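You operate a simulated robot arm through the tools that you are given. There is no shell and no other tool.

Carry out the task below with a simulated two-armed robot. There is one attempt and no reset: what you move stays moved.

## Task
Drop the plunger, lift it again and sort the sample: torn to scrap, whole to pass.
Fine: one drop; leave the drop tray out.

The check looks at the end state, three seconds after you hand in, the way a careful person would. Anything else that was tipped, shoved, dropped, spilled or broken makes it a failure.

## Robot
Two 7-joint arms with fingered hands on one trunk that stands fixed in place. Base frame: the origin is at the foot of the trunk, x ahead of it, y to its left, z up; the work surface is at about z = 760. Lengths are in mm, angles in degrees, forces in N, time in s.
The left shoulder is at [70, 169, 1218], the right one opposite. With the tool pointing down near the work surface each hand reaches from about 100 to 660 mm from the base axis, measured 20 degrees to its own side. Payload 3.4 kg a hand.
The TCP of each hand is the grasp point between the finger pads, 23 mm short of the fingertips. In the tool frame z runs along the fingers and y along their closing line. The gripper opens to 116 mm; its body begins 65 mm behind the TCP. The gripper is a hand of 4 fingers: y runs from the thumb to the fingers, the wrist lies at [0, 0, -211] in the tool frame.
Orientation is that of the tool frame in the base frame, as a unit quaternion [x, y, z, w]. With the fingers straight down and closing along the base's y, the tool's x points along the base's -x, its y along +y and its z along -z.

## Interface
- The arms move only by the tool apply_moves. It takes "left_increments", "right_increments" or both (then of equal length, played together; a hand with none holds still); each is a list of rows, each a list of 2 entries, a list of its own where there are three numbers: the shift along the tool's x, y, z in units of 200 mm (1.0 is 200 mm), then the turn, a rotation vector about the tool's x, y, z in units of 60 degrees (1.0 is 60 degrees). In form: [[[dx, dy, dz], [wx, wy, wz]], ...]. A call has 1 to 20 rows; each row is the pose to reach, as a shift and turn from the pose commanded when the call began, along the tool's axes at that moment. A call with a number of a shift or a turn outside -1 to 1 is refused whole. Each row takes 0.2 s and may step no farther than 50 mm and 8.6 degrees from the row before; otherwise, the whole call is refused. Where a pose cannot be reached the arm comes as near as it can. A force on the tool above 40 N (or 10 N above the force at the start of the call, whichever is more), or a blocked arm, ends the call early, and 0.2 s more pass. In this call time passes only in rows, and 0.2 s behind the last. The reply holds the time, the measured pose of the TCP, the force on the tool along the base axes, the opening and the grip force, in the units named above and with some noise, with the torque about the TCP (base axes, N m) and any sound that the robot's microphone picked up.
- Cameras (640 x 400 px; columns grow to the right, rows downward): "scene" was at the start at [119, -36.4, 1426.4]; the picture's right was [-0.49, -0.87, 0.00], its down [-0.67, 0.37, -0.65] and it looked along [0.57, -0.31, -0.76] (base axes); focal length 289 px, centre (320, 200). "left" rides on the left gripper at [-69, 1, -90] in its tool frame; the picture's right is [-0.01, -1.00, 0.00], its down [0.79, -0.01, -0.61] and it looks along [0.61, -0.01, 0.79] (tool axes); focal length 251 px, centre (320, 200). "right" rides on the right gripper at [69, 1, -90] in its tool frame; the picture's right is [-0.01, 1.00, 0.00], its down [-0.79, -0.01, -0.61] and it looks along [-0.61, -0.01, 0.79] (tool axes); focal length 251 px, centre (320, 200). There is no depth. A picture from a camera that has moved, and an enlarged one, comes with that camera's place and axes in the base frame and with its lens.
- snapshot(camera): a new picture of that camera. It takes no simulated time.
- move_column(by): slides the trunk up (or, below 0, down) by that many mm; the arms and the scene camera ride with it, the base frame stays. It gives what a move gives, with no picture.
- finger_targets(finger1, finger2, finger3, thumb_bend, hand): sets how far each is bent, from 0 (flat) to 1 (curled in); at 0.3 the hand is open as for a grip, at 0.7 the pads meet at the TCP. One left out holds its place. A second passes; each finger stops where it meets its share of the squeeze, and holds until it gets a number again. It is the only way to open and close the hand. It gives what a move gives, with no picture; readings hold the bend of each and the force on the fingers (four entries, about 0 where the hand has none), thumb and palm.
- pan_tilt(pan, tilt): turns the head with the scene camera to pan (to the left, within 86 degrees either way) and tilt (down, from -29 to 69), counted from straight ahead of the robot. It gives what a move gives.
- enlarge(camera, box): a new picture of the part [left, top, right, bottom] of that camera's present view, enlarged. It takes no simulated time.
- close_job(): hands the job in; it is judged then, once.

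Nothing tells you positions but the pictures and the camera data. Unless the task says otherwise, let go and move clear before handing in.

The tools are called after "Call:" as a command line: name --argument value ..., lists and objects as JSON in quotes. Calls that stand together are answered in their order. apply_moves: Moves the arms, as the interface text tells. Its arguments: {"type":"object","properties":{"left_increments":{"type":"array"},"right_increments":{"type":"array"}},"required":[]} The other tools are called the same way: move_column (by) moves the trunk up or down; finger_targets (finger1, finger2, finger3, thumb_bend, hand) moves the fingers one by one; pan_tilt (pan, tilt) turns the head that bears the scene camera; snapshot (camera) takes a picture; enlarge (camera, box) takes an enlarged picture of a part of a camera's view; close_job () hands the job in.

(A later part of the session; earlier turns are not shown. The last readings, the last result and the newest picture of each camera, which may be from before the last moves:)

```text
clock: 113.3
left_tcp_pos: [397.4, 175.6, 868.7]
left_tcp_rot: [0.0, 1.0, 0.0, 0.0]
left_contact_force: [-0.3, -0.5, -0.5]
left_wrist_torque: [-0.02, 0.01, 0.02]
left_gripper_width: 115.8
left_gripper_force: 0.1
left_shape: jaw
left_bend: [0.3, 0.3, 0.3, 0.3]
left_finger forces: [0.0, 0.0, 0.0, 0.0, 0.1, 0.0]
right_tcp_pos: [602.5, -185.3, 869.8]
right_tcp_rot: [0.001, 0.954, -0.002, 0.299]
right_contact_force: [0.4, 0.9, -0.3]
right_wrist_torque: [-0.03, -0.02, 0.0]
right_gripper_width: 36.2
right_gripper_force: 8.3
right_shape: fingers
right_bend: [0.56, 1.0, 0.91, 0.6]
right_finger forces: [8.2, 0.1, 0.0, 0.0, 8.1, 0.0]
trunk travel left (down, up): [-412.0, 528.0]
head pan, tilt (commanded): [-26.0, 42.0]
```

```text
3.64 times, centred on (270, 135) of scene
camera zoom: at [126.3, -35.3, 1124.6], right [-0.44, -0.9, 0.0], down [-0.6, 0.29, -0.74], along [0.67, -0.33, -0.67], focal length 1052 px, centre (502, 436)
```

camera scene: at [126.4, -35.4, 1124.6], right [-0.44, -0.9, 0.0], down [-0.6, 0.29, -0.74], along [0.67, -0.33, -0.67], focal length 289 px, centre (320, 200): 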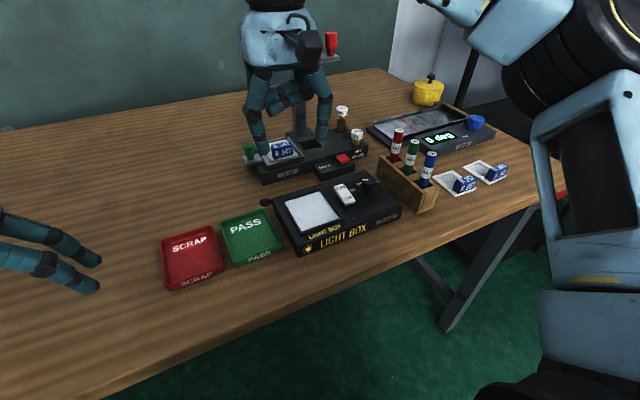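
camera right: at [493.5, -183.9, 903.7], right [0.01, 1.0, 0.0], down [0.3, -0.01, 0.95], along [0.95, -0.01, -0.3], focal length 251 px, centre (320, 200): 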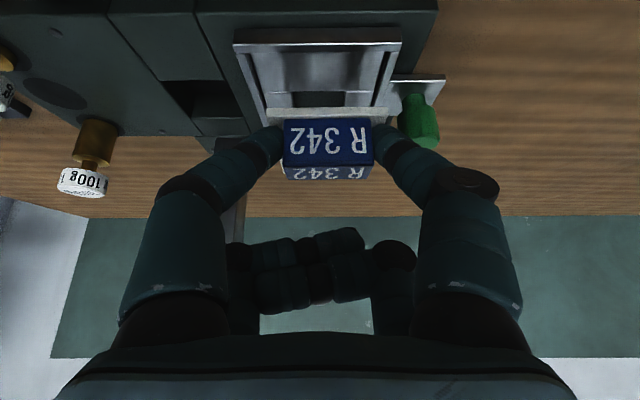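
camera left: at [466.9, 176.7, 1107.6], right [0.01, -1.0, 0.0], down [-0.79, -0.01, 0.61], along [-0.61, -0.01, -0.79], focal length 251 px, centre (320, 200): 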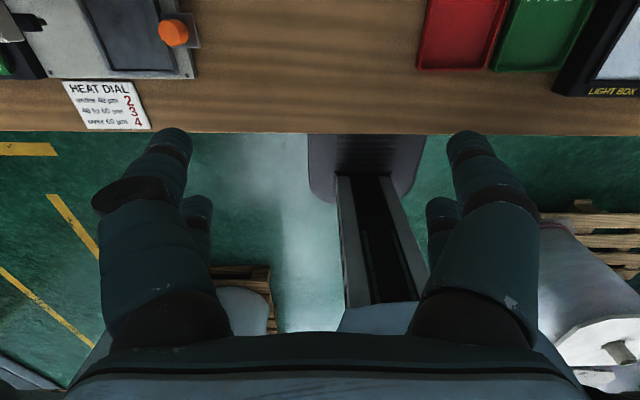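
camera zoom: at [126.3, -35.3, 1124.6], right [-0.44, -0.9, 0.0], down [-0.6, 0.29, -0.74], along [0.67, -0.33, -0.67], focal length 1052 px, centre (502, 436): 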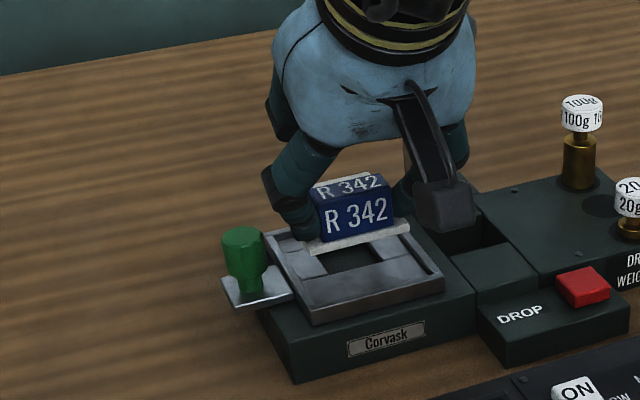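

The sample is out of the tray and held firmly. I'll draw it back from the plunger, then raise it.

Call:
apply_moves --right_increments '[[[0.05, 0, -0.055], [0, 0, 0]], [[0.11, 0, -0.11], [0, 0, 0]], [[0.165, 0, -0.165], [0, 0, 0]], [[0.217, 0, -0.213], [0, 0, 0]], [[0.16, 0, -0.295], [0, 0, 0]], [[0.1, 0, -0.377], [0, 0, 0]], [[0.045, 0, -0.4587], [0, 0, 0]]]'

Call:
snapshot --camera "right"

Call:
snapshot --camera "scene"

Call:
snapshot --camera "left"

```text
clock: 115.0
left_tcp_pos: [398.3, 174.5, 869.6]
left_tcp_rot: [0.0, 1.0, 0.0, 0.0]
left_contact_force: [0.9, 0.7, 0.3]
left_wrist_torque: [0.0, 0.01, -0.01]
left_gripper_width: 116.0
left_gripper_force: 0.1
left_shape: jaw
left_bend: [0.3, 0.3, 0.3, 0.3]
left_finger forces: [0.0, 0.0, 0.0, 0.0, 0.1, 0.0]
right_tcp_pos: [541.6, -184.5, 939.6]
right_tcp_rot: [0.0, 0.954, -0.002, 0.3]
right_contact_force: [-0.2, 0.8, -0.1]
right_wrist_torque: [-0.06, -0.01, -0.02]
right_gripper_width: 36.0
right_gripper_force: 8.2
right_shape: fingers
right_bend: [0.56, 1.0, 0.91, 0.61]
right_finger forces: [8.2, 0.0, 0.0, 0.0, 8.2, 0.0]
trunk travel left (down, up): [-412.0, 528.0]
head pan, tilt (commanded): [-26.0, 42.0]
```

```text
taken
camera right: at [432.9, -183.5, 974.2], right [0.01, 1.0, 0.0], down [0.3, -0.01, 0.95], along [0.95, -0.01, -0.3], focal length 251 px, centre (320, 200)
```

right: 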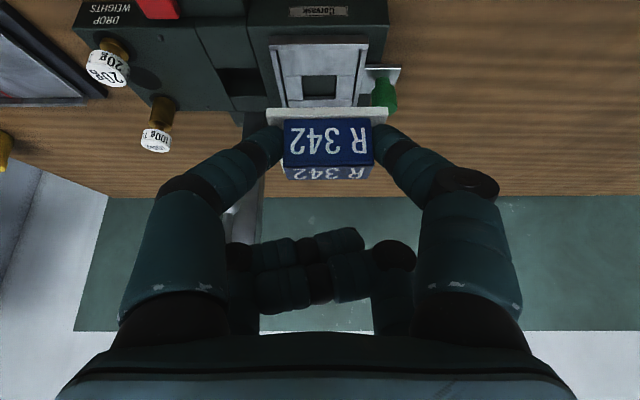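

```text
taken
camera scene: at [126.3, -35.3, 1124.6], right [-0.44, -0.9, 0.0], down [-0.6, 0.29, -0.74], along [0.67, -0.33, -0.67], focal length 289 px, centre (320, 200)
```

scene: 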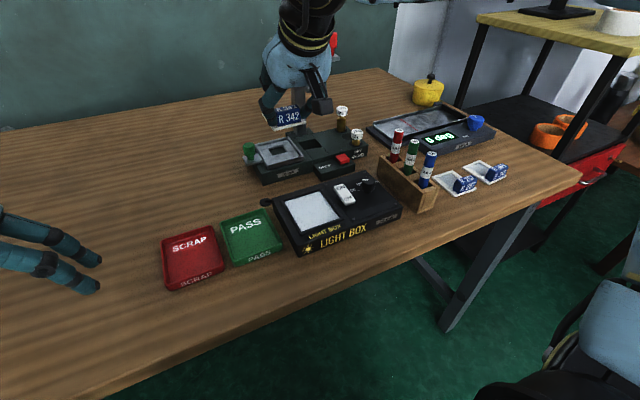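

```text
taken
camera left: at [466.8, 176.8, 957.6], right [0.01, -1.0, 0.0], down [-0.79, -0.01, 0.61], along [-0.61, -0.01, -0.79], focal length 251 px, centre (320, 200)
```

left: 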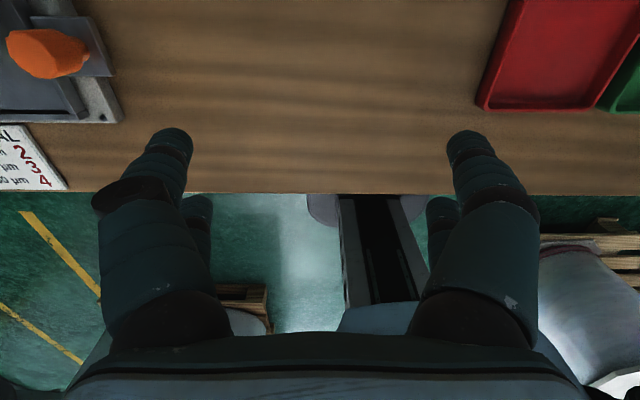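

Call:
enlarge --camera "scene" --box '[240, 70, 340, 150]'

Call:
enlarge --camera "scene" --box '[140, 190, 300, 310]'

Call:
enlarge --camera "right" --box '[230, 70, 430, 200]'

```text
5.00 times, centred on (290, 110) of scene
camera zoom: at [126.3, -35.3, 1124.6], right [-0.44, -0.9, 0.0], down [-0.6, 0.29, -0.74], along [0.67, -0.33, -0.67], focal length 1447 px, centre (470, 650)
```

zoom: 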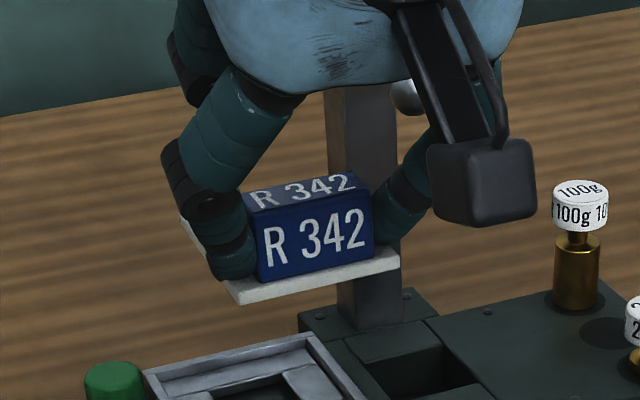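

```text
3.33 times, centred on (220, 250) of scene
camera zoom: at [126.3, -35.3, 1124.6], right [-0.44, -0.9, 0.0], down [-0.6, 0.29, -0.74], along [0.67, -0.33, -0.67], focal length 964 px, centre (653, 33)
```

zoom: 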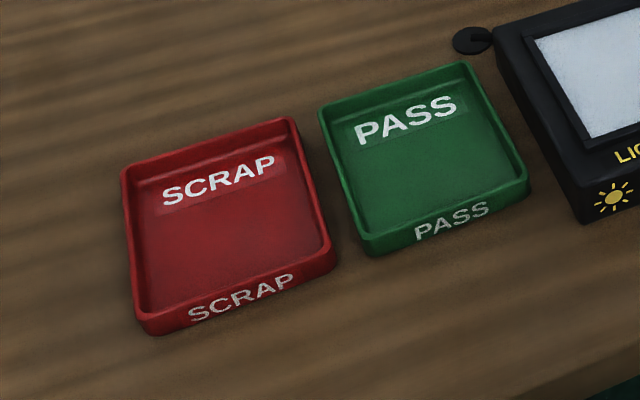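

```text
3.08 times, centred on (330, 135) of right
camera zoom: at [432.9, -183.5, 974.2], right [0.01, 1.0, 0.0], down [0.3, -0.01, 0.95], along [0.95, -0.01, -0.3], focal length 774 px, centre (289, 400)
```

zoom: 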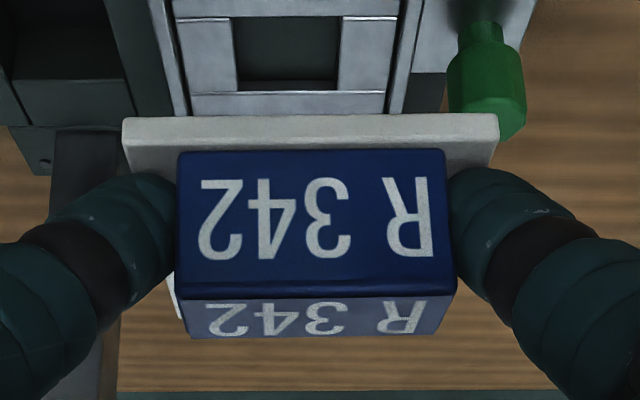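

The sample hangs level and its film is plainly holed, so it goes to SCRAP. I'll move the left hand out of the way and carry the sample over toward the red tray, near (451, 18).

Call:
apply_moves --left_increments '[[[0, 0, -0.15], [0, 0, 0]], [[0, 0.05, -0.3], [0, 0, 0]], [[0, 0.15, -0.45], [0, 0, 0]], [[0, 0.3, -0.55], [0, 0, 0]], [[0, 0.4, -0.6], [0, 0, 0]]]'

Call:
apply_moves --right_increments '[[[0.06, 0.1, 0], [0, 0, 0]], [[0.12, 0.22, 0], [0, 0, 0]], [[0.18, 0.34, 0], [0, 0, 0]], [[0.24, 0.46, 0], [0, 0, 0]], [[0.3, 0.58, 0], [0, 0, 0]], [[0.33, 0.66, 0], [0, 0, 0]]]'

Call:
snapshot --camera "right"

Call:
snapshot --camera "scene"

```text
clock: 116.2
left_tcp_pos: [398.2, 255.8, 989.7]
left_tcp_rot: [0.0, 1.0, -0.001, -0.001]
left_contact_force: [-0.5, -0.1, 0.3]
left_wrist_torque: [0.0, 0.01, 0.01]
left_gripper_width: 116.0
left_gripper_force: 0.0
left_shape: jaw
left_bend: [0.3, 0.3, 0.3, 0.3]
left_finger forces: [0.1, 0.0, 0.0, 0.0, 0.0, 0.0]
right_tcp_pos: [541.0, -182.4, 939.7]
right_tcp_rot: [0.001, 0.954, -0.001, 0.3]
right_contact_force: [0.3, -0.1, 0.2]
right_wrist_torque: [-0.02, 0.04, -0.02]
right_gripper_width: 36.3
right_gripper_force: 9.1
right_shape: fingers
right_bend: [0.56, 1.0, 0.91, 0.61]
right_finger forces: [8.2, 0.1, 0.1, 0.0, 8.1, 0.1]
trunk travel left (down, up): [-412.0, 528.0]
head pan, tilt (commanded): [-26.0, 42.0]
```

```text
clock: 117.5
left_tcp_pos: [398.6, 254.1, 989.0]
left_tcp_rot: [0.001, 1.0, 0.0, 0.0]
left_contact_force: [-0.1, -0.5, -0.3]
left_wrist_torque: [0.02, 0.02, -0.01]
left_gripper_width: 116.1
left_gripper_force: 0.1
left_shape: jaw
left_bend: [0.3, 0.3, 0.3, 0.3]
left_finger forces: [0.0, 0.0, 0.0, 0.1, 0.0, 0.0]
right_tcp_pos: [490.9, -73.9, 901.1]
right_tcp_rot: [0.002, 0.954, -0.001, 0.3]
right_contact_force: [-0.1, -0.6, -0.5]
right_wrist_torque: [0.0, -0.03, -0.01]
right_gripper_width: 36.2
right_gripper_force: 7.5
right_shape: fingers
right_bend: [0.56, 1.0, 0.91, 0.61]
right_finger forces: [8.1, 0.1, 0.0, 0.0, 8.0, 0.0]
right hand out of reach, approached as far as the arm can: row 5, 6
trunk travel left (down, up): [-412.0, 528.0]
head pan, tilt (commanded): [-26.0, 42.0]
```

```text
taken
camera right: at [381.9, -74.2, 935.5], right [0.01, 1.0, 0.0], down [0.3, -0.01, 0.95], along [0.95, -0.01, -0.3], focal length 251 px, centre (320, 200)
```

right: 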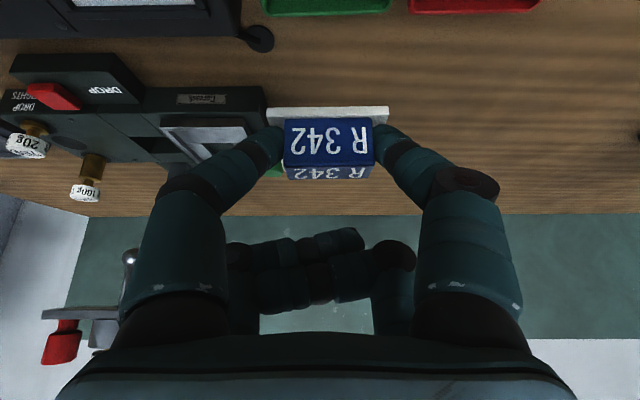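

```text
taken
camera scene: at [126.6, -35.3, 1124.6], right [-0.44, -0.9, 0.0], down [-0.6, 0.29, -0.74], along [0.67, -0.33, -0.67], focal length 289 px, centre (320, 200)
```

scene: 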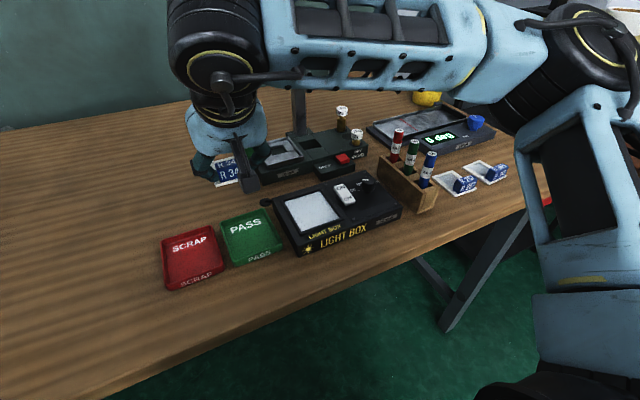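

The arm can't carry the sample that far left in this pose. The light box panel near (443, -175) is flat, clear and within easy reach, so I'll set the sample there for a moment and re-grip it with the hand leaning left.

Call:
apply_moves --right_increments '[[[0.08, -0.12, -0.03], [0, 0, 0]], [[0.16, -0.25, -0.06], [0, 0, 0]], [[0.24, -0.37, -0.08], [0, 0, 0]], [[0.33, -0.5, -0.1035], [0, 0, 0]]]'

Call:
snapshot --camera "right"

Call:
enlarge --camera "scene" --box '[220, 100, 420, 260]'

```text
clock: 118.5
left_tcp_pos: [397.7, 253.7, 990.1]
left_tcp_rot: [0.0, 1.0, 0.0, 0.001]
left_contact_force: [-0.1, -0.5, -0.1]
left_wrist_torque: [0.0, -0.03, 0.03]
left_gripper_width: 116.0
left_gripper_force: 0.1
left_shape: jaw
left_bend: [0.3, 0.3, 0.3, 0.3]
left_finger forces: [0.1, 0.0, 0.0, 0.1, 0.1, 0.0]
right_tcp_pos: [422.8, -174.2, 880.8]
right_tcp_rot: [0.0, 0.954, 0.0, 0.299]
right_contact_force: [-0.5, -0.2, -0.3]
right_wrist_torque: [0.01, 0.0, -0.04]
right_gripper_width: 36.0
right_gripper_force: 8.4
right_shape: fingers
right_bend: [0.56, 1.0, 0.91, 0.61]
right_finger forces: [8.1, 0.0, 0.0, 0.0, 8.1, 0.1]
trunk travel left (down, up): [-412.0, 528.0]
head pan, tilt (commanded): [-26.0, 42.0]
```

```text
taken
camera right: at [314.2, -173.5, 915.4], right [0.01, 1.0, 0.01], down [0.3, -0.01, 0.95], along [0.95, -0.01, -0.3], focal length 251 px, centre (320, 200)
```

right: 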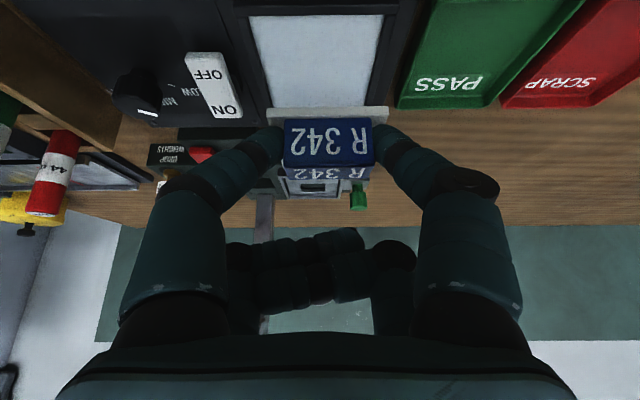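

```text
2.50 times, centred on (320, 180) of scene
camera zoom: at [125.7, -36.2, 1124.7], right [-0.44, -0.9, 0.0], down [-0.6, 0.29, -0.74], along [0.67, -0.33, -0.67], focal length 723 px, centre (320, 250)
```

zoom: 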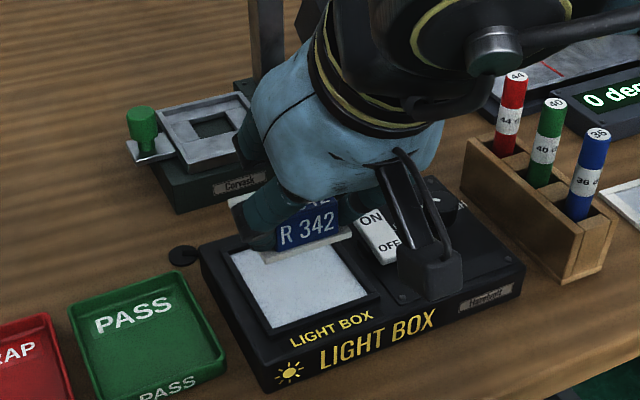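

Call:
apply_moves --right_increments '[[[0.04, -0.015, 0.06], [0, 0, 0]], [[0.08, -0.015, 0.115], [0, 0, 0]], [[0.108, -0.015, 0.155], [0, 0, 0]]]'

Call:
snapshot --camera "right"

Call:
enlarge --camera "scene" --box '[240, 140, 380, 260]'

```text
clock: 119.3
left_tcp_pos: [396.9, 253.7, 988.9]
left_tcp_rot: [0.0, 1.0, 0.0, 0.001]
left_contact_force: [0.1, -0.7, 0.3]
left_wrist_torque: [-0.01, -0.01, -0.02]
left_gripper_width: 115.7
left_gripper_force: 0.0
left_shape: jaw
left_bend: [0.3, 0.3, 0.3, 0.3]
left_finger forces: [0.0, 0.0, 0.0, 0.1, 0.1, 0.1]
right_tcp_pos: [422.3, -176.9, 843.7]
right_tcp_rot: [0.0, 0.954, -0.002, 0.3]
right_contact_force: [-0.1, -0.5, -0.1]
right_wrist_torque: [-0.02, 0.01, -0.03]
right_gripper_width: 36.0
right_gripper_force: 8.2
right_shape: fingers
right_bend: [0.56, 1.0, 0.91, 0.61]
right_finger forces: [8.1, 0.0, 0.0, 0.0, 8.1, 0.1]
trunk travel left (down, up): [-412.0, 528.0]
head pan, tilt (commanded): [-26.0, 42.0]
```

```text
taken
camera right: at [314.2, -176.6, 877.6], right [0.01, 1.0, 0.0], down [0.3, -0.01, 0.95], along [0.95, -0.01, -0.3], focal length 251 px, centre (320, 200)
```

right: 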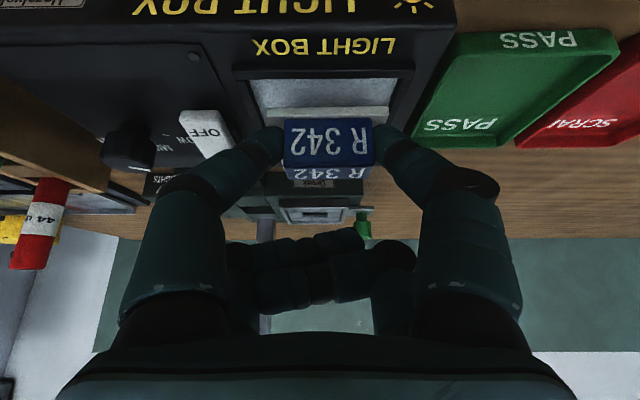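

```text
3.33 times, centred on (310, 200) of scene
camera zoom: at [126.4, -35.5, 1124.6], right [-0.44, -0.9, 0.0], down [-0.6, 0.29, -0.74], along [0.67, -0.33, -0.67], focal length 964 px, centre (353, 200)
```

zoom: 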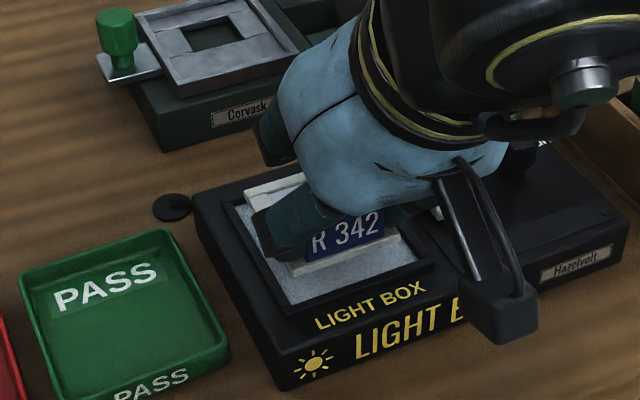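

Call:
apply_moves --right_increments '[[[0.00574, 0, 0.0082], [0, 0, 0]], [[0.0115, 0, 0.0164], [0, 0, 0]], [[0.0172, 0, 0.0246], [0, 0, 0]]]'

Call:
apply_moves --right_increments '[[[0.0043, 0, 0.0061], [0, 0, 0]]]'

Call:
enlarge --camera "scene" --box '[240, 140, 380, 260]'

```text
clock: 120.2
left_tcp_pos: [397.9, 254.4, 988.8]
left_tcp_rot: [0.0, 1.0, -0.001, 0.0]
left_contact_force: [-0.1, 0.5, -0.2]
left_wrist_torque: [-0.01, 0.02, 0.0]
left_gripper_width: 115.9
left_gripper_force: 0.1
left_shape: jaw
left_bend: [0.3, 0.3, 0.3, 0.3]
left_finger forces: [0.0, 0.1, 0.1, 0.0, 0.1, 0.0]
right_tcp_pos: [423.1, -177.8, 836.6]
right_tcp_rot: [0.0, 0.954, -0.001, 0.3]
right_contact_force: [0.1, 0.6, 0.3]
right_wrist_torque: [0.01, 0.01, 0.04]
right_gripper_width: 35.7
right_gripper_force: 7.9
right_shape: fingers
right_bend: [0.56, 1.0, 0.91, 0.61]
right_finger forces: [8.1, 0.1, 0.1, 0.1, 8.0, 0.1]
trunk travel left (down, up): [-412.0, 528.0]
head pan, tilt (commanded): [-26.0, 42.0]
```

```text
clock: 120.5
left_tcp_pos: [399.1, 254.8, 989.1]
left_tcp_rot: [0.0, 1.0, -0.001, 0.0]
left_contact_force: [0.2, 0.3, 0.0]
left_wrist_torque: [-0.01, -0.02, 0.04]
left_gripper_width: 115.8
left_gripper_force: 0.0
left_shape: jaw
left_bend: [0.3, 0.3, 0.3, 0.3]
left_finger forces: [0.0, 0.0, 0.0, 0.1, 0.0, 0.0]
right_tcp_pos: [422.9, -177.1, 835.3]
right_tcp_rot: [0.001, 0.954, -0.001, 0.301]
right_contact_force: [-0.3, -0.7, -0.9]
right_wrist_torque: [0.0, 0.0, 0.02]
right_gripper_width: 35.9
right_gripper_force: 8.3
right_shape: fingers
right_bend: [0.56, 1.0, 0.91, 0.61]
right_finger forces: [8.1, 0.0, 0.0, 0.1, 8.1, 0.0]
trunk travel left (down, up): [-412.0, 528.0]
head pan, tilt (commanded): [-26.0, 42.0]
```

```text
3.33 times, centred on (310, 200) of scene
camera zoom: at [126.4, -35.2, 1124.6], right [-0.44, -0.9, 0.0], down [-0.6, 0.29, -0.74], along [0.67, -0.33, -0.67], focal length 964 px, centre (353, 200)
```

zoom: 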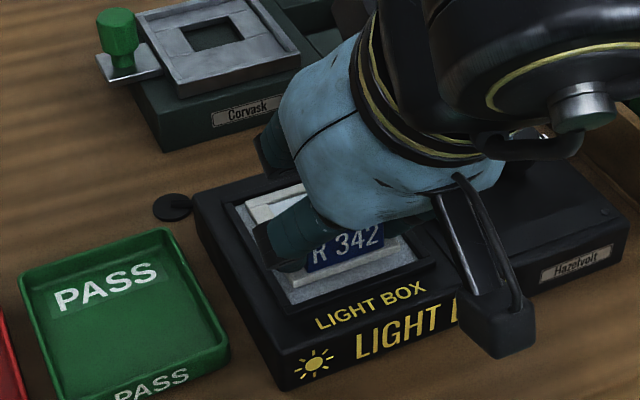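

Call:
apply_moves --right_increments '[[[0.0043, 0, 0.0061], [0, 0, 0]], [[0.0086, 0, 0.0123], [0, 0, 0]]]'

Call:
apply_moves --right_increments '[[[0.0043, 0, 0.0061], [0, 0, 0]]]'

Call:
apply_moves --right_increments '[[[0.0043, 0, 0.0061], [0, 0, 0]]]'

Call:
enlarge --camera "scene" --box '[240, 140, 380, 260]'

```text
clock: 121.2
left_tcp_pos: [399.3, 254.5, 988.7]
left_tcp_rot: [0.0, 1.0, 0.001, -0.001]
left_contact_force: [-0.1, 0.4, 0.4]
left_wrist_torque: [-0.03, 0.01, -0.02]
left_gripper_width: 115.9
left_gripper_force: 0.0
left_shape: jaw
left_bend: [0.3, 0.3, 0.3, 0.3]
left_finger forces: [0.1, 0.0, 0.0, 0.0, 0.1, 0.0]
right_tcp_pos: [421.7, -177.2, 832.6]
right_tcp_rot: [0.001, 0.954, -0.001, 0.3]
right_contact_force: [0.2, -0.4, 0.1]
right_wrist_torque: [0.01, -0.03, 0.03]
right_gripper_width: 35.9
right_gripper_force: 8.0
right_shape: fingers
right_bend: [0.56, 1.0, 0.91, 0.61]
right_finger forces: [8.2, 0.0, 0.0, 0.0, 8.1, 0.1]
trunk travel left (down, up): [-412.0, 528.0]
head pan, tilt (commanded): [-26.0, 42.0]
```

```text
clock: 121.5
left_tcp_pos: [398.8, 254.6, 989.2]
left_tcp_rot: [0.001, 1.0, 0.0, 0.0]
left_contact_force: [0.6, 0.3, 0.8]
left_wrist_torque: [0.03, 0.02, 0.01]
left_gripper_width: 115.9
left_gripper_force: 0.1
left_shape: jaw
left_bend: [0.3, 0.3, 0.3, 0.3]
left_finger forces: [0.0, 0.1, 0.0, 0.1, 0.0, 0.0]
right_tcp_pos: [421.1, -177.2, 831.6]
right_tcp_rot: [0.001, 0.954, -0.002, 0.3]
right_contact_force: [-0.9, -0.3, 0.6]
right_wrist_torque: [0.05, 0.0, 0.04]
right_gripper_width: 35.7
right_gripper_force: 8.3
right_shape: fingers
right_bend: [0.56, 1.0, 0.91, 0.61]
right_finger forces: [8.2, 0.0, 0.0, 0.0, 8.2, 0.0]
trunk travel left (down, up): [-412.0, 528.0]
head pan, tilt (commanded): [-26.0, 42.0]
```

```text
clock: 122.0
left_tcp_pos: [398.0, 256.1, 989.0]
left_tcp_rot: [0.001, 1.0, 0.0, 0.0]
left_contact_force: [-0.4, -0.3, -0.1]
left_wrist_torque: [-0.02, 0.02, -0.03]
left_gripper_width: 115.8
left_gripper_force: 0.1
left_shape: jaw
left_bend: [0.3, 0.3, 0.3, 0.3]
left_finger forces: [0.1, 0.0, 0.0, 0.1, 0.1, 0.1]
right_tcp_pos: [420.0, -178.9, 829.9]
right_tcp_rot: [0.002, 0.953, -0.002, 0.301]
right_contact_force: [-0.2, 0.1, 5.8]
right_wrist_torque: [0.1, 0.0, -0.04]
right_gripper_width: 35.8
right_gripper_force: 9.0
right_shape: fingers
right_bend: [0.56, 1.0, 0.91, 0.61]
right_finger forces: [8.5, 0.1, 0.1, 0.0, 8.6, 0.0]
trunk travel left (down, up): [-412.0, 528.0]
head pan, tilt (commanded): [-26.0, 42.0]
```

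```text
3.33 times, centred on (310, 200) of scene
camera zoom: at [125.9, -35.1, 1124.8], right [-0.44, -0.9, 0.0], down [-0.6, 0.29, -0.74], along [0.67, -0.33, -0.67], focal length 964 px, centre (353, 200)
```

zoom: 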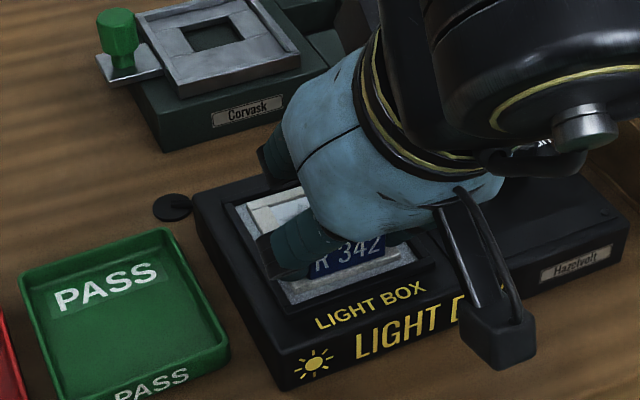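

The sample has touched down on the panel (about 6 N). Releasing it with a small finger opening.

Call:
finger_targets --hand "right" --finger1 0.49 --thumb_bend 0.5

Call:
snapshot --camera "right"

Call:
enlarge --camera "scene" --box '[240, 140, 380, 260]'

```text
clock: 123.0
left_tcp_pos: [397.7, 255.7, 989.4]
left_tcp_rot: [0.0, 1.0, -0.001, 0.0]
left_contact_force: [0.3, -0.2, -0.7]
left_wrist_torque: [0.0, -0.01, -0.01]
left_gripper_width: 116.0
left_gripper_force: 0.0
left_shape: jaw
left_bend: [0.3, 0.3, 0.3, 0.3]
left_finger forces: [0.0, 0.0, 0.0, 0.0, 0.1, 0.1]
right_tcp_pos: [420.4, -177.2, 829.9]
right_tcp_rot: [0.0, 0.954, -0.001, 0.301]
right_contact_force: [-1.5, 3.4, 3.0]
right_wrist_torque: [0.15, 0.05, -0.01]
right_gripper_width: 43.8
right_gripper_force: 4.5
right_shape: fingers
right_bend: [0.54, 1.0, 0.91, 0.56]
right_finger forces: [3.2, 0.0, 0.0, 0.1, 6.1, 0.0]
trunk travel left (down, up): [-412.0, 528.0]
head pan, tilt (commanded): [-26.0, 42.0]
```

```text
taken
camera right: at [313.0, -176.6, 864.8], right [0.01, 1.0, 0.0], down [0.3, -0.01, 0.95], along [0.95, -0.01, -0.3], focal length 251 px, centre (320, 200)
```

right: 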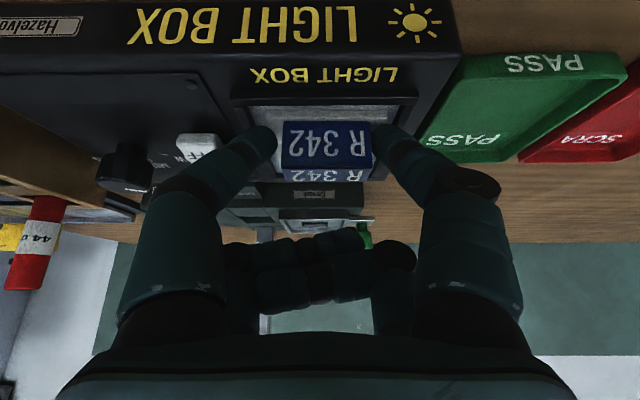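

```text
3.33 times, centred on (310, 200) of scene
camera zoom: at [125.9, -34.5, 1124.7], right [-0.44, -0.9, 0.0], down [-0.6, 0.29, -0.74], along [0.67, -0.33, -0.67], focal length 964 px, centre (353, 200)
```

zoom: 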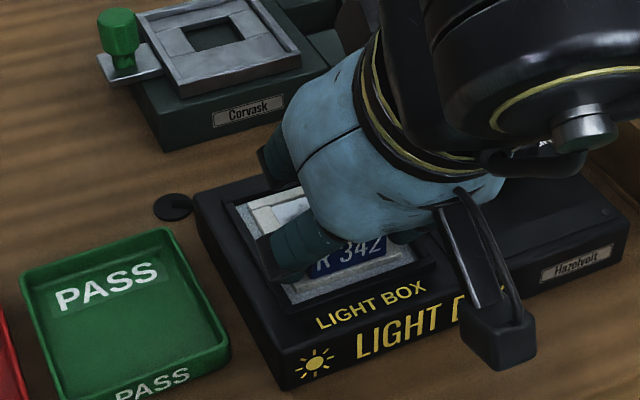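

The fingertips are brushing the panel's raised bezel. I'll ease that pressure, then lift straight up.

Call:
finger_targets --hand "right" --finger1 0.545 --thumb_bend 0.565

Call:
apply_moves --right_increments '[[[-0.0115, 0, -0.0164], [0, 0, 0]], [[-0.023, 0, -0.0328], [0, 0, 0]], [[-0.0344, 0, -0.0491], [0, 0, 0]]]'

Call:
snapshot --camera "right"

```text
clock: 124.0
left_tcp_pos: [398.5, 255.3, 989.7]
left_tcp_rot: [0.0, 1.0, 0.001, 0.001]
left_contact_force: [0.2, -0.1, -0.7]
left_wrist_torque: [0.03, 0.04, 0.04]
left_gripper_width: 116.1
left_gripper_force: 0.0
left_shape: jaw
left_bend: [0.3, 0.3, 0.3, 0.3]
left_finger forces: [0.0, 0.0, 0.0, 0.1, 0.1, 0.1]
right_tcp_pos: [422.0, -177.1, 830.4]
right_tcp_rot: [0.001, 0.954, -0.002, 0.301]
right_contact_force: [0.6, 0.8, 1.1]
right_wrist_torque: [0.01, 0.02, -0.02]
right_gripper_width: 42.8
right_gripper_force: 0.6
right_shape: fingers
right_bend: [0.54, 1.0, 0.91, 0.57]
right_finger forces: [0.8, 0.0, 0.1, 0.1, 0.5, 0.0]
trunk travel left (down, up): [-412.0, 528.0]
head pan, tilt (commanded): [-26.0, 42.0]
```

```text
clock: 124.8
left_tcp_pos: [398.5, 255.0, 989.9]
left_tcp_rot: [0.0, 1.0, 0.0, 0.0]
left_contact_force: [-0.7, 0.0, 0.1]
left_wrist_torque: [0.0, 0.0, -0.01]
left_gripper_width: 115.7
left_gripper_force: 0.1
left_shape: jaw
left_bend: [0.3, 0.3, 0.3, 0.3]
left_finger forces: [0.0, 0.0, 0.1, 0.0, 0.0, 0.0]
right_tcp_pos: [422.4, -179.0, 842.2]
right_tcp_rot: [0.001, 0.954, -0.001, 0.3]
right_contact_force: [0.5, -0.3, -0.1]
right_wrist_torque: [0.02, 0.03, -0.01]
right_gripper_width: 43.7
right_gripper_force: 0.2
right_shape: fingers
right_bend: [0.54, 1.0, 0.91, 0.56]
right_finger forces: [0.1, 0.1, 0.0, 0.0, 0.0, 0.1]
trunk travel left (down, up): [-412.0, 528.0]
head pan, tilt (commanded): [-26.0, 42.0]
```

```text
taken
camera right: at [313.1, -177.6, 876.2], right [0.01, 1.0, 0.0], down [0.3, -0.01, 0.95], along [0.95, -0.01, -0.3], focal length 251 px, centre (320, 200)
```

right: 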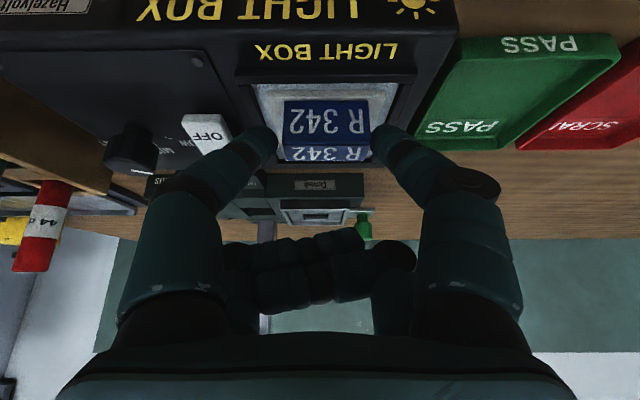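

The sample stays on the panel. Raising the hand clear.

Call:
apply_moves --right_increments '[[[-0.06, 0, -0.085], [0, 0, 0]], [[-0.12, 0, -0.17], [0, 0, 0]], [[-0.18, 0, -0.25], [0, 0, 0]], [[-0.287, 0, -0.41], [0, 0, 0]], [[-0.38, 0, -0.54], [0, 0, 0]]]'

Call:
snapshot --camera "right"

Call:
snapshot --camera "scene"

```text
clock: 126.0
left_tcp_pos: [398.3, 254.9, 989.5]
left_tcp_rot: [0.001, 1.0, 0.001, 0.001]
left_contact_force: [-1.0, -0.7, -0.8]
left_wrist_torque: [0.01, 0.03, -0.05]
left_gripper_width: 115.9
left_gripper_force: 0.1
left_shape: jaw
left_bend: [0.3, 0.3, 0.3, 0.3]
left_finger forces: [0.1, 0.1, 0.0, 0.0, 0.0, 0.0]
right_tcp_pos: [422.5, -174.4, 975.1]
right_tcp_rot: [0.001, 0.954, -0.002, 0.3]
right_contact_force: [-0.5, 0.3, -0.5]
right_wrist_torque: [0.0, 0.02, -0.02]
right_gripper_width: 43.6
right_gripper_force: 0.1
right_shape: fingers
right_bend: [0.54, 1.0, 0.91, 0.56]
right_finger forces: [0.1, 0.0, 0.0, 0.1, 0.0, 0.0]
trunk travel left (down, up): [-412.0, 528.0]
head pan, tilt (commanded): [-26.0, 42.0]
```

```text
taken
camera right: at [314.0, -175.0, 1010.3], right [0.01, 1.0, 0.0], down [0.3, -0.01, 0.95], along [0.95, -0.01, -0.3], focal length 251 px, centre (320, 200)
```

right: 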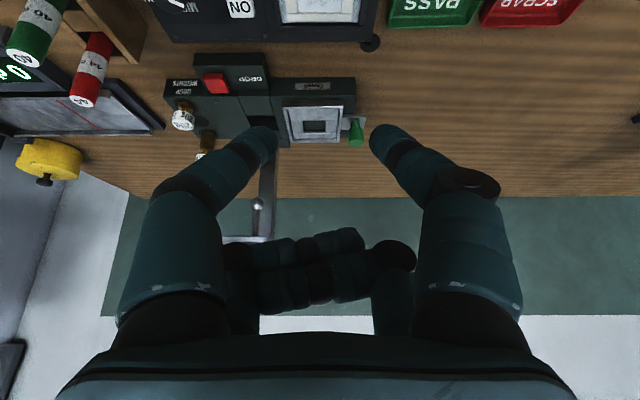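

```text
taken
camera scene: at [126.4, -35.3, 1124.6], right [-0.44, -0.9, 0.0], down [-0.6, 0.29, -0.74], along [0.67, -0.33, -0.67], focal length 289 px, centre (320, 200)
```

scene: 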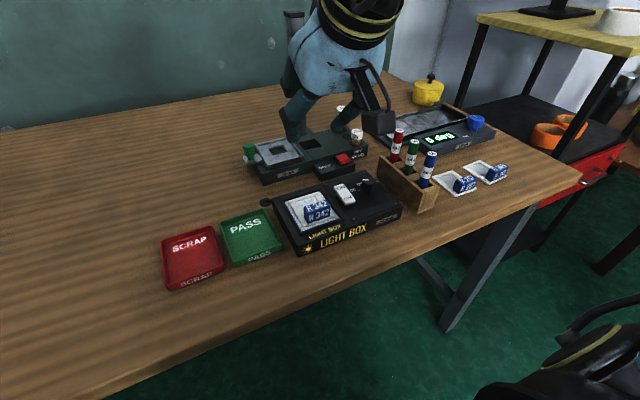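

Call:
enlarge --camera "scene" --box '[260, 170, 420, 270]'

Call:
enlarge --camera "scene" --box '[140, 190, 350, 310]'

```text
4.00 times, centred on (340, 220) of scene
camera zoom: at [126.4, -35.3, 1124.6], right [-0.44, -0.9, 0.0], down [-0.6, 0.29, -0.74], along [0.67, -0.33, -0.67], focal length 1157 px, centre (240, 120)
```

zoom: 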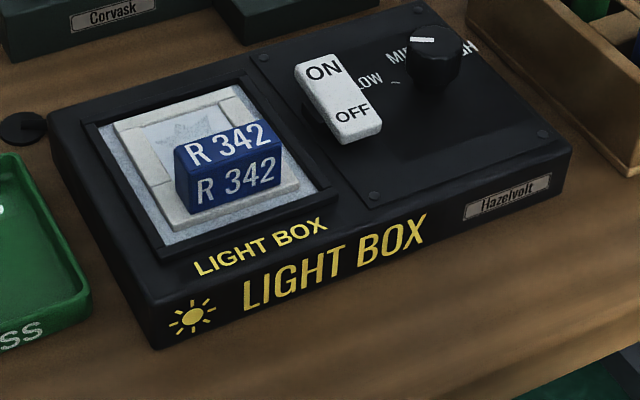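

```text
3.05 times, centred on (245, 250) of scene
camera zoom: at [126.4, -35.3, 1124.6], right [-0.44, -0.9, 0.0], down [-0.6, 0.29, -0.74], along [0.67, -0.33, -0.67], focal length 882 px, centre (549, 48)
```

zoom: 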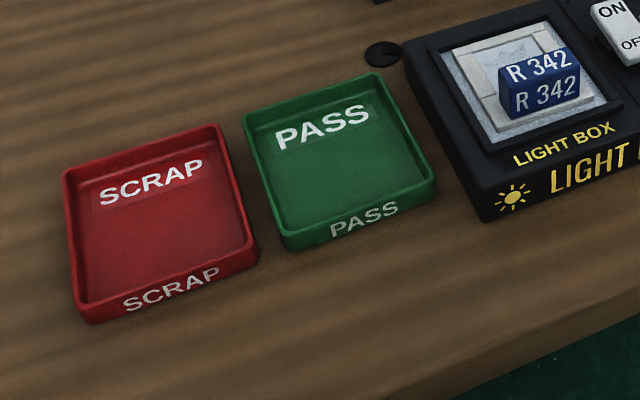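

The sample rests flat on the panel with its tab near (429, -177). I'll level the hand and, before re-gripping, test whether it can reach over the SCRAP tray in that pose.

Call:
apply_moves --right_increments '[[[0, 0, 0], [0, 0.14, 0]], [[0, 0, 0], [0, 0.28, 0]], [[0, 0, 0], [0, 0.42, 0]], [[0, 0, 0], [0, 0.5, 0]], [[0, 0, 0], [0, 0.582, 0]]]'

Call:
apply_moves --right_increments '[[[-0.03, 0.2, 0.05], [0, 0, 0]], [[-0.06, 0.4, 0.1], [0, 0, 0]], [[-0.1, 0.6, 0.15], [0, 0, 0]], [[-0.14, 0.8, 0.2], [0, 0, 0]], [[-0.16, 0.95, 0.25], [0, 0, 0]]]'

Call:
snapshot --camera "right"

Call:
snapshot --camera "scene"

```text
clock: 127.2
left_tcp_pos: [398.2, 254.4, 988.4]
left_tcp_rot: [0.0, 1.0, 0.0, -0.001]
left_contact_force: [-0.1, -0.5, 0.6]
left_wrist_torque: [0.0, -0.01, -0.05]
left_gripper_width: 115.9
left_gripper_force: 0.1
left_shape: jaw
left_bend: [0.3, 0.3, 0.3, 0.3]
left_finger forces: [0.1, 0.0, 0.1, 0.1, 0.0, 0.1]
right_tcp_pos: [423.0, -176.3, 973.1]
right_tcp_rot: [0.001, 1.0, 0.0, -0.001]
right_contact_force: [-0.1, 0.7, -0.1]
right_wrist_torque: [0.0, 0.03, 0.01]
right_gripper_width: 43.3
right_gripper_force: 0.1
right_shape: fingers
right_bend: [0.54, 1.0, 0.91, 0.56]
right_finger forces: [0.0, 0.1, 0.0, 0.1, 0.1, 0.0]
trunk travel left (down, up): [-412.0, 528.0]
head pan, tilt (commanded): [-26.0, 42.0]
```

```text
clock: 128.3
left_tcp_pos: [399.3, 254.5, 989.4]
left_tcp_rot: [0.0, 1.0, 0.0, -0.001]
left_contact_force: [0.9, -1.1, 0.8]
left_wrist_torque: [0.0, 0.02, 0.03]
left_gripper_width: 115.9
left_gripper_force: 0.1
left_shape: jaw
left_bend: [0.3, 0.3, 0.3, 0.3]
left_finger forces: [0.0, 0.1, 0.0, 0.0, 0.0, 0.1]
right_tcp_pos: [434.2, -119.7, 915.1]
right_tcp_rot: [0.0, 1.0, -0.001, 0.0]
right_contact_force: [0.5, -0.2, 0.0]
right_wrist_torque: [-0.01, 0.04, -0.02]
right_gripper_width: 43.6
right_gripper_force: 0.0
right_shape: fingers
right_bend: [0.54, 1.0, 0.91, 0.56]
right_finger forces: [0.0, 0.0, 0.0, 0.1, 0.0, 0.1]
right hand out of reach, approached as far as the arm can: row 2, 3, 4, 5
trunk travel left (down, up): [-412.0, 528.0]
head pan, tilt (commanded): [-26.0, 42.0]
```

```text
taken
camera right: at [365.4, -118.8, 1006.2], right [0.01, 1.0, 0.0], down [0.79, -0.01, 0.61], along [0.61, -0.01, -0.8], focal length 251 px, centre (320, 200)
```

right: 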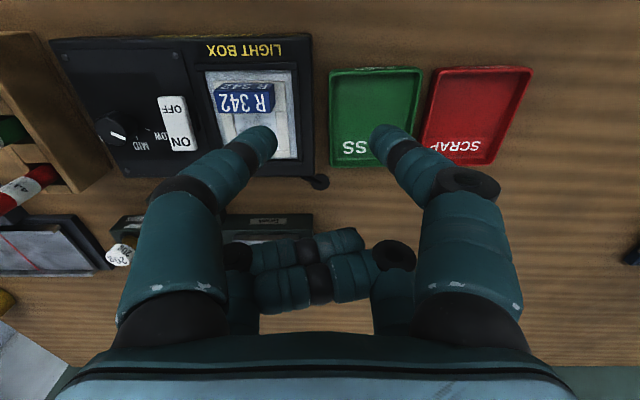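

```text
taken
camera scene: at [127.4, -35.4, 1124.5], right [-0.44, -0.9, 0.0], down [-0.6, 0.29, -0.74], along [0.67, -0.33, -0.67], focal length 289 px, centre (320, 200)
```

scene: 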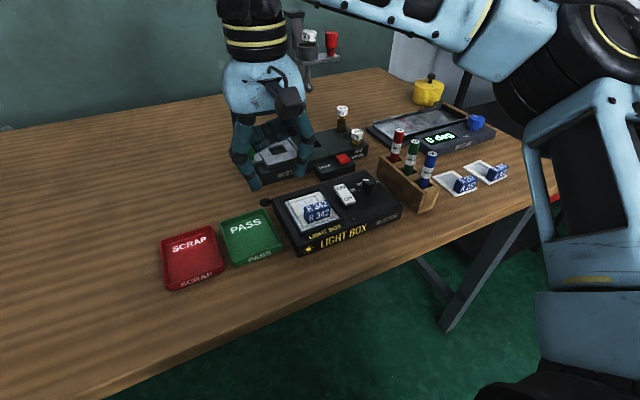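

Still limited on this arm. The left arm may suit the SCRAP tray better, so I'll move the right hand away and test how far the left hand reaches toward the middle.

Call:
apply_moves --right_increments '[[[0, -0.15, -0.15], [0, 0, 0]], [[0, -0.35, -0.3], [0, 0, 0]], [[0, -0.55, -0.35], [0, 0, 0]], [[0, -0.75, -0.4], [0, 0, 0]], [[0, -0.85, -0.4], [0, 0, 0]]]'

Call:
apply_moves --left_increments '[[[-0.06, -0.18, 0.05], [0, 0, 0]], [[-0.12, -0.36, 0.1], [0, 0, 0]], [[-0.18, -0.54, 0.15], [0, 0, 0]], [[-0.24, -0.72, 0.2], [0, 0, 0]], [[-0.3, -0.9, 0.25], [0, 0, 0]]]'

Call:
snapshot --camera "left"

Call:
snapshot --camera "scene"

```text
clock: 129.6
left_tcp_pos: [398.4, 255.2, 989.0]
left_tcp_rot: [0.0, 1.0, 0.0, 0.0]
left_contact_force: [0.2, -0.2, -0.5]
left_wrist_torque: [0.0, 0.03, -0.04]
left_gripper_width: 115.8
left_gripper_force: 0.1
left_shape: jaw
left_bend: [0.3, 0.3, 0.3, 0.3]
left_finger forces: [0.1, 0.0, 0.0, 0.0, 0.0, 0.1]
right_tcp_pos: [428.7, -287.5, 998.0]
right_tcp_rot: [0.0, 1.0, -0.002, 0.0]
right_contact_force: [-0.2, 0.0, 0.3]
right_wrist_torque: [-0.04, 0.02, 0.02]
right_gripper_width: 43.7
right_gripper_force: 0.0
right_shape: fingers
right_bend: [0.54, 1.0, 0.91, 0.56]
right_finger forces: [0.1, 0.0, 0.1, 0.0, 0.0, 0.1]
trunk travel left (down, up): [-412.0, 528.0]
head pan, tilt (commanded): [-26.0, 42.0]
```

```text
clock: 130.8
left_tcp_pos: [457.6, 75.5, 941.3]
left_tcp_rot: [-0.001, 1.0, 0.001, -0.001]
left_contact_force: [0.0, 0.0, -0.3]
left_wrist_torque: [0.02, -0.01, -0.03]
left_gripper_width: 115.8
left_gripper_force: 0.0
left_shape: jaw
left_bend: [0.3, 0.3, 0.3, 0.3]
left_finger forces: [0.1, 0.0, 0.0, 0.0, 0.1, 0.0]
right_tcp_pos: [428.4, -288.3, 997.6]
right_tcp_rot: [0.002, 1.0, 0.001, 0.001]
right_contact_force: [-0.4, 0.2, 0.2]
right_wrist_torque: [0.04, -0.05, -0.02]
right_gripper_width: 43.5
right_gripper_force: 0.2
right_shape: fingers
right_bend: [0.54, 1.0, 0.91, 0.56]
right_finger forces: [0.1, 0.0, 0.0, 0.0, 0.0, 0.0]
trunk travel left (down, up): [-412.0, 528.0]
head pan, tilt (commanded): [-26.0, 42.0]
```

```text
taken
camera left: at [527.0, 75.5, 1030.0], right [0.01, -1.0, 0.0], down [-0.79, -0.01, 0.61], along [-0.61, 0.0, -0.79], focal length 251 px, centre (320, 200)
```

left: 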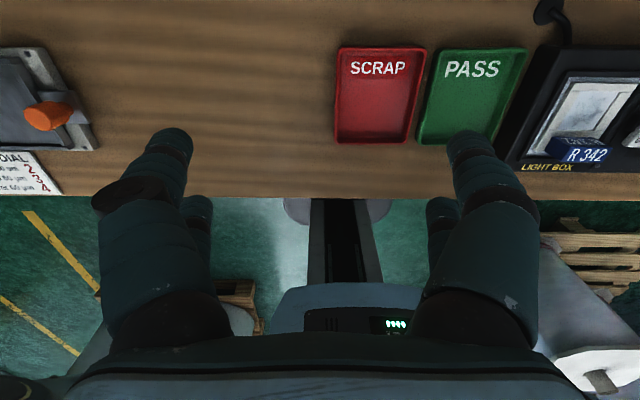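

```text
taken
camera scene: at [127.0, -36.5, 1124.5], right [-0.44, -0.9, 0.0], down [-0.6, 0.29, -0.74], along [0.67, -0.33, -0.67], focal length 289 px, centre (320, 200)
```

scene: 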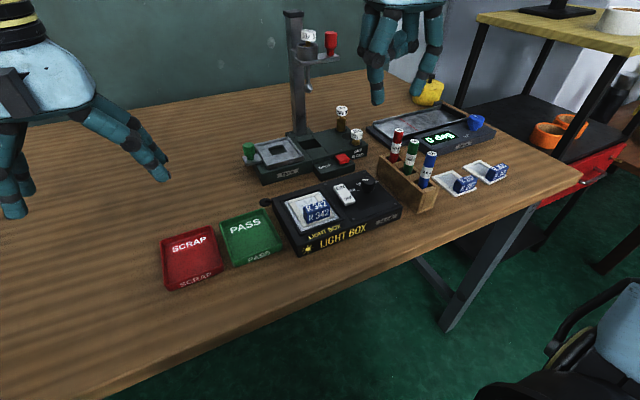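

Call:
apply_moves --left_increments '[[[0, -0.17, 0], [0, 0, 0]], [[0, -0.34, 0], [0, 0, 0]], [[0, -0.51, 0], [0, 0, 0]], [[0, -0.68, 0], [0, 0, 0]], [[0, -0.85, 0], [0, 0, 0]]]'

Call:
snapshot --camera "left"

Call:
snapshot --camera "scene"

```text
clock: 131.9
left_tcp_pos: [456.2, -95.8, 939.6]
left_tcp_rot: [-0.001, 1.0, 0.0, -0.001]
left_contact_force: [0.6, 0.2, 0.4]
left_wrist_torque: [0.04, 0.0, -0.01]
left_gripper_width: 115.9
left_gripper_force: 0.2
left_shape: jaw
left_bend: [0.3, 0.3, 0.3, 0.3]
left_finger forces: [0.0, 0.0, 0.0, 0.0, 0.1, 0.0]
right_tcp_pos: [427.1, -288.4, 998.2]
right_tcp_rot: [0.001, 1.0, 0.001, 0.001]
right_contact_force: [0.6, -1.2, 0.4]
right_wrist_torque: [0.02, 0.0, 0.02]
right_gripper_width: 43.6
right_gripper_force: 0.0
right_shape: fingers
right_bend: [0.54, 1.0, 0.91, 0.56]
right_finger forces: [0.0, 0.0, 0.1, 0.1, 0.1, 0.1]
trunk travel left (down, up): [-412.0, 528.0]
head pan, tilt (commanded): [-26.0, 42.0]
```

```text
taken
camera left: at [525.3, -94.2, 1029.4], right [0.01, -1.0, 0.0], down [-0.8, -0.01, 0.61], along [-0.61, 0.0, -0.8], focal length 251 px, centre (320, 200)
```

left: 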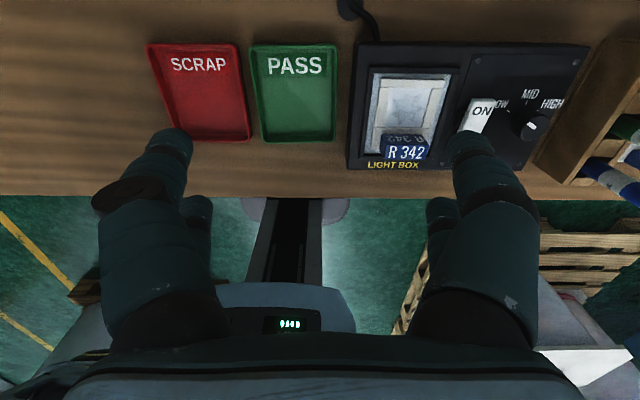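

```text
taken
camera scene: at [126.0, -36.9, 1124.6], right [-0.44, -0.9, 0.0], down [-0.6, 0.29, -0.74], along [0.67, -0.33, -0.67], focal length 289 px, centre (320, 200)
```

scene: 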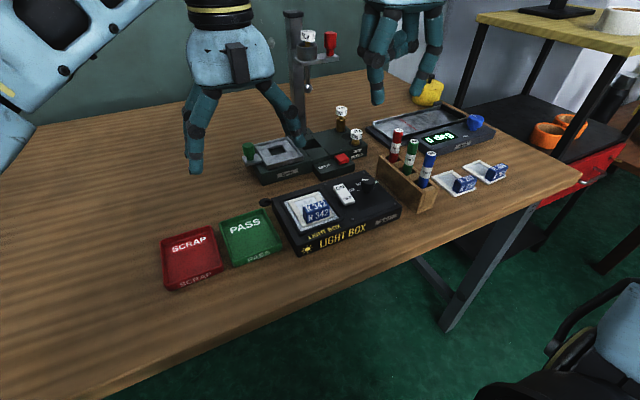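

The left arm reaches well past the middle, so it can take the sample from the light box to SCRAP. First I'll check the left hand's finger numbering.

Call:
finger_targets --hand "left" --finger1 0.55

Call:
snapshot --camera "left"

Call:
finger_targets --hand "left" --finger2 0.7 --thumb_bend 0.55

Call:
snapshot --camera "left"

```text
clock: 132.9
left_tcp_pos: [456.6, -93.6, 941.2]
left_tcp_rot: [0.0, 1.0, 0.0, 0.0]
left_contact_force: [-0.3, -0.1, 0.1]
left_wrist_torque: [0.0, -0.01, -0.01]
left_gripper_width: 80.9
left_gripper_force: 0.0
left_shape: fingers
left_bend: [0.55, 0.3, 0.3, 0.3]
left_finger forces: [0.0, 0.0, 0.1, 0.1, 0.0, 0.1]
right_tcp_pos: [427.8, -286.7, 998.7]
right_tcp_rot: [0.001, 1.0, 0.0, 0.0]
right_contact_force: [-1.0, 0.3, -0.1]
right_wrist_torque: [-0.01, -0.01, 0.04]
right_gripper_width: 43.6
right_gripper_force: 0.0
right_shape: fingers
right_bend: [0.54, 1.0, 0.91, 0.56]
right_finger forces: [0.0, 0.0, 0.0, 0.1, 0.0, 0.1]
trunk travel left (down, up): [-412.0, 528.0]
head pan, tilt (commanded): [-26.0, 42.0]
```

```text
taken
camera left: at [525.7, -92.6, 1029.3], right [0.01, -1.0, 0.0], down [-0.79, -0.01, 0.61], along [-0.61, -0.01, -0.79], focal length 251 px, centre (320, 200)
```

left: 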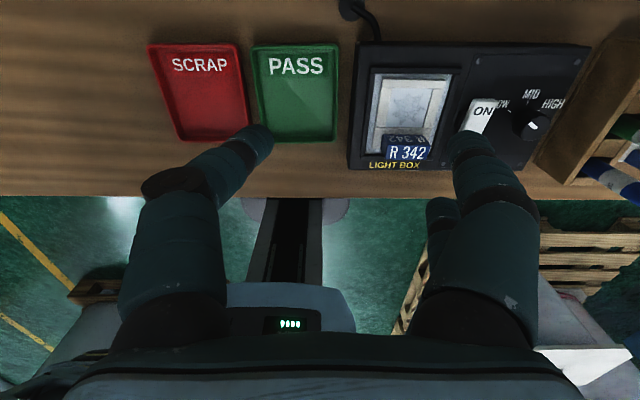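

```text
clock: 133.9
left_tcp_pos: [457.3, -93.5, 940.6]
left_tcp_rot: [0.0, 1.0, -0.001, 0.0]
left_contact_force: [0.8, 0.3, -0.3]
left_wrist_torque: [0.03, 0.01, 0.02]
left_gripper_width: 44.1
left_gripper_force: 0.2
left_shape: fingers
left_bend: [0.55, 0.7, 0.3, 0.55]
left_finger forces: [0.0, 0.0, 0.1, 0.1, 0.1, 0.1]
right_tcp_pos: [428.7, -286.8, 999.2]
right_tcp_rot: [0.001, 1.0, -0.001, 0.0]
right_contact_force: [-0.7, -0.1, 0.0]
right_wrist_torque: [0.01, 0.01, -0.01]
right_gripper_width: 43.4
right_gripper_force: 0.0
right_shape: fingers
right_bend: [0.54, 1.0, 0.91, 0.56]
right_finger forces: [0.0, 0.0, 0.0, 0.0, 0.0, 0.1]
trunk travel left (down, up): [-412.0, 528.0]
head pan, tilt (commanded): [-26.0, 42.0]
```

```text
taken
camera left: at [525.7, -92.6, 1029.3], right [0.01, -1.0, 0.0], down [-0.79, -0.01, 0.61], along [-0.61, -0.01, -0.79], focal length 251 px, centre (320, 200)
```

left: 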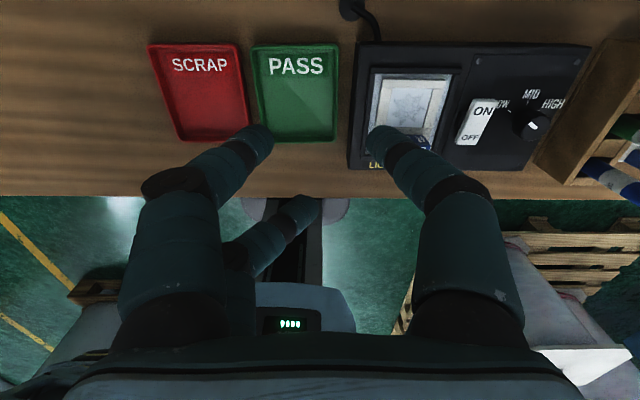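

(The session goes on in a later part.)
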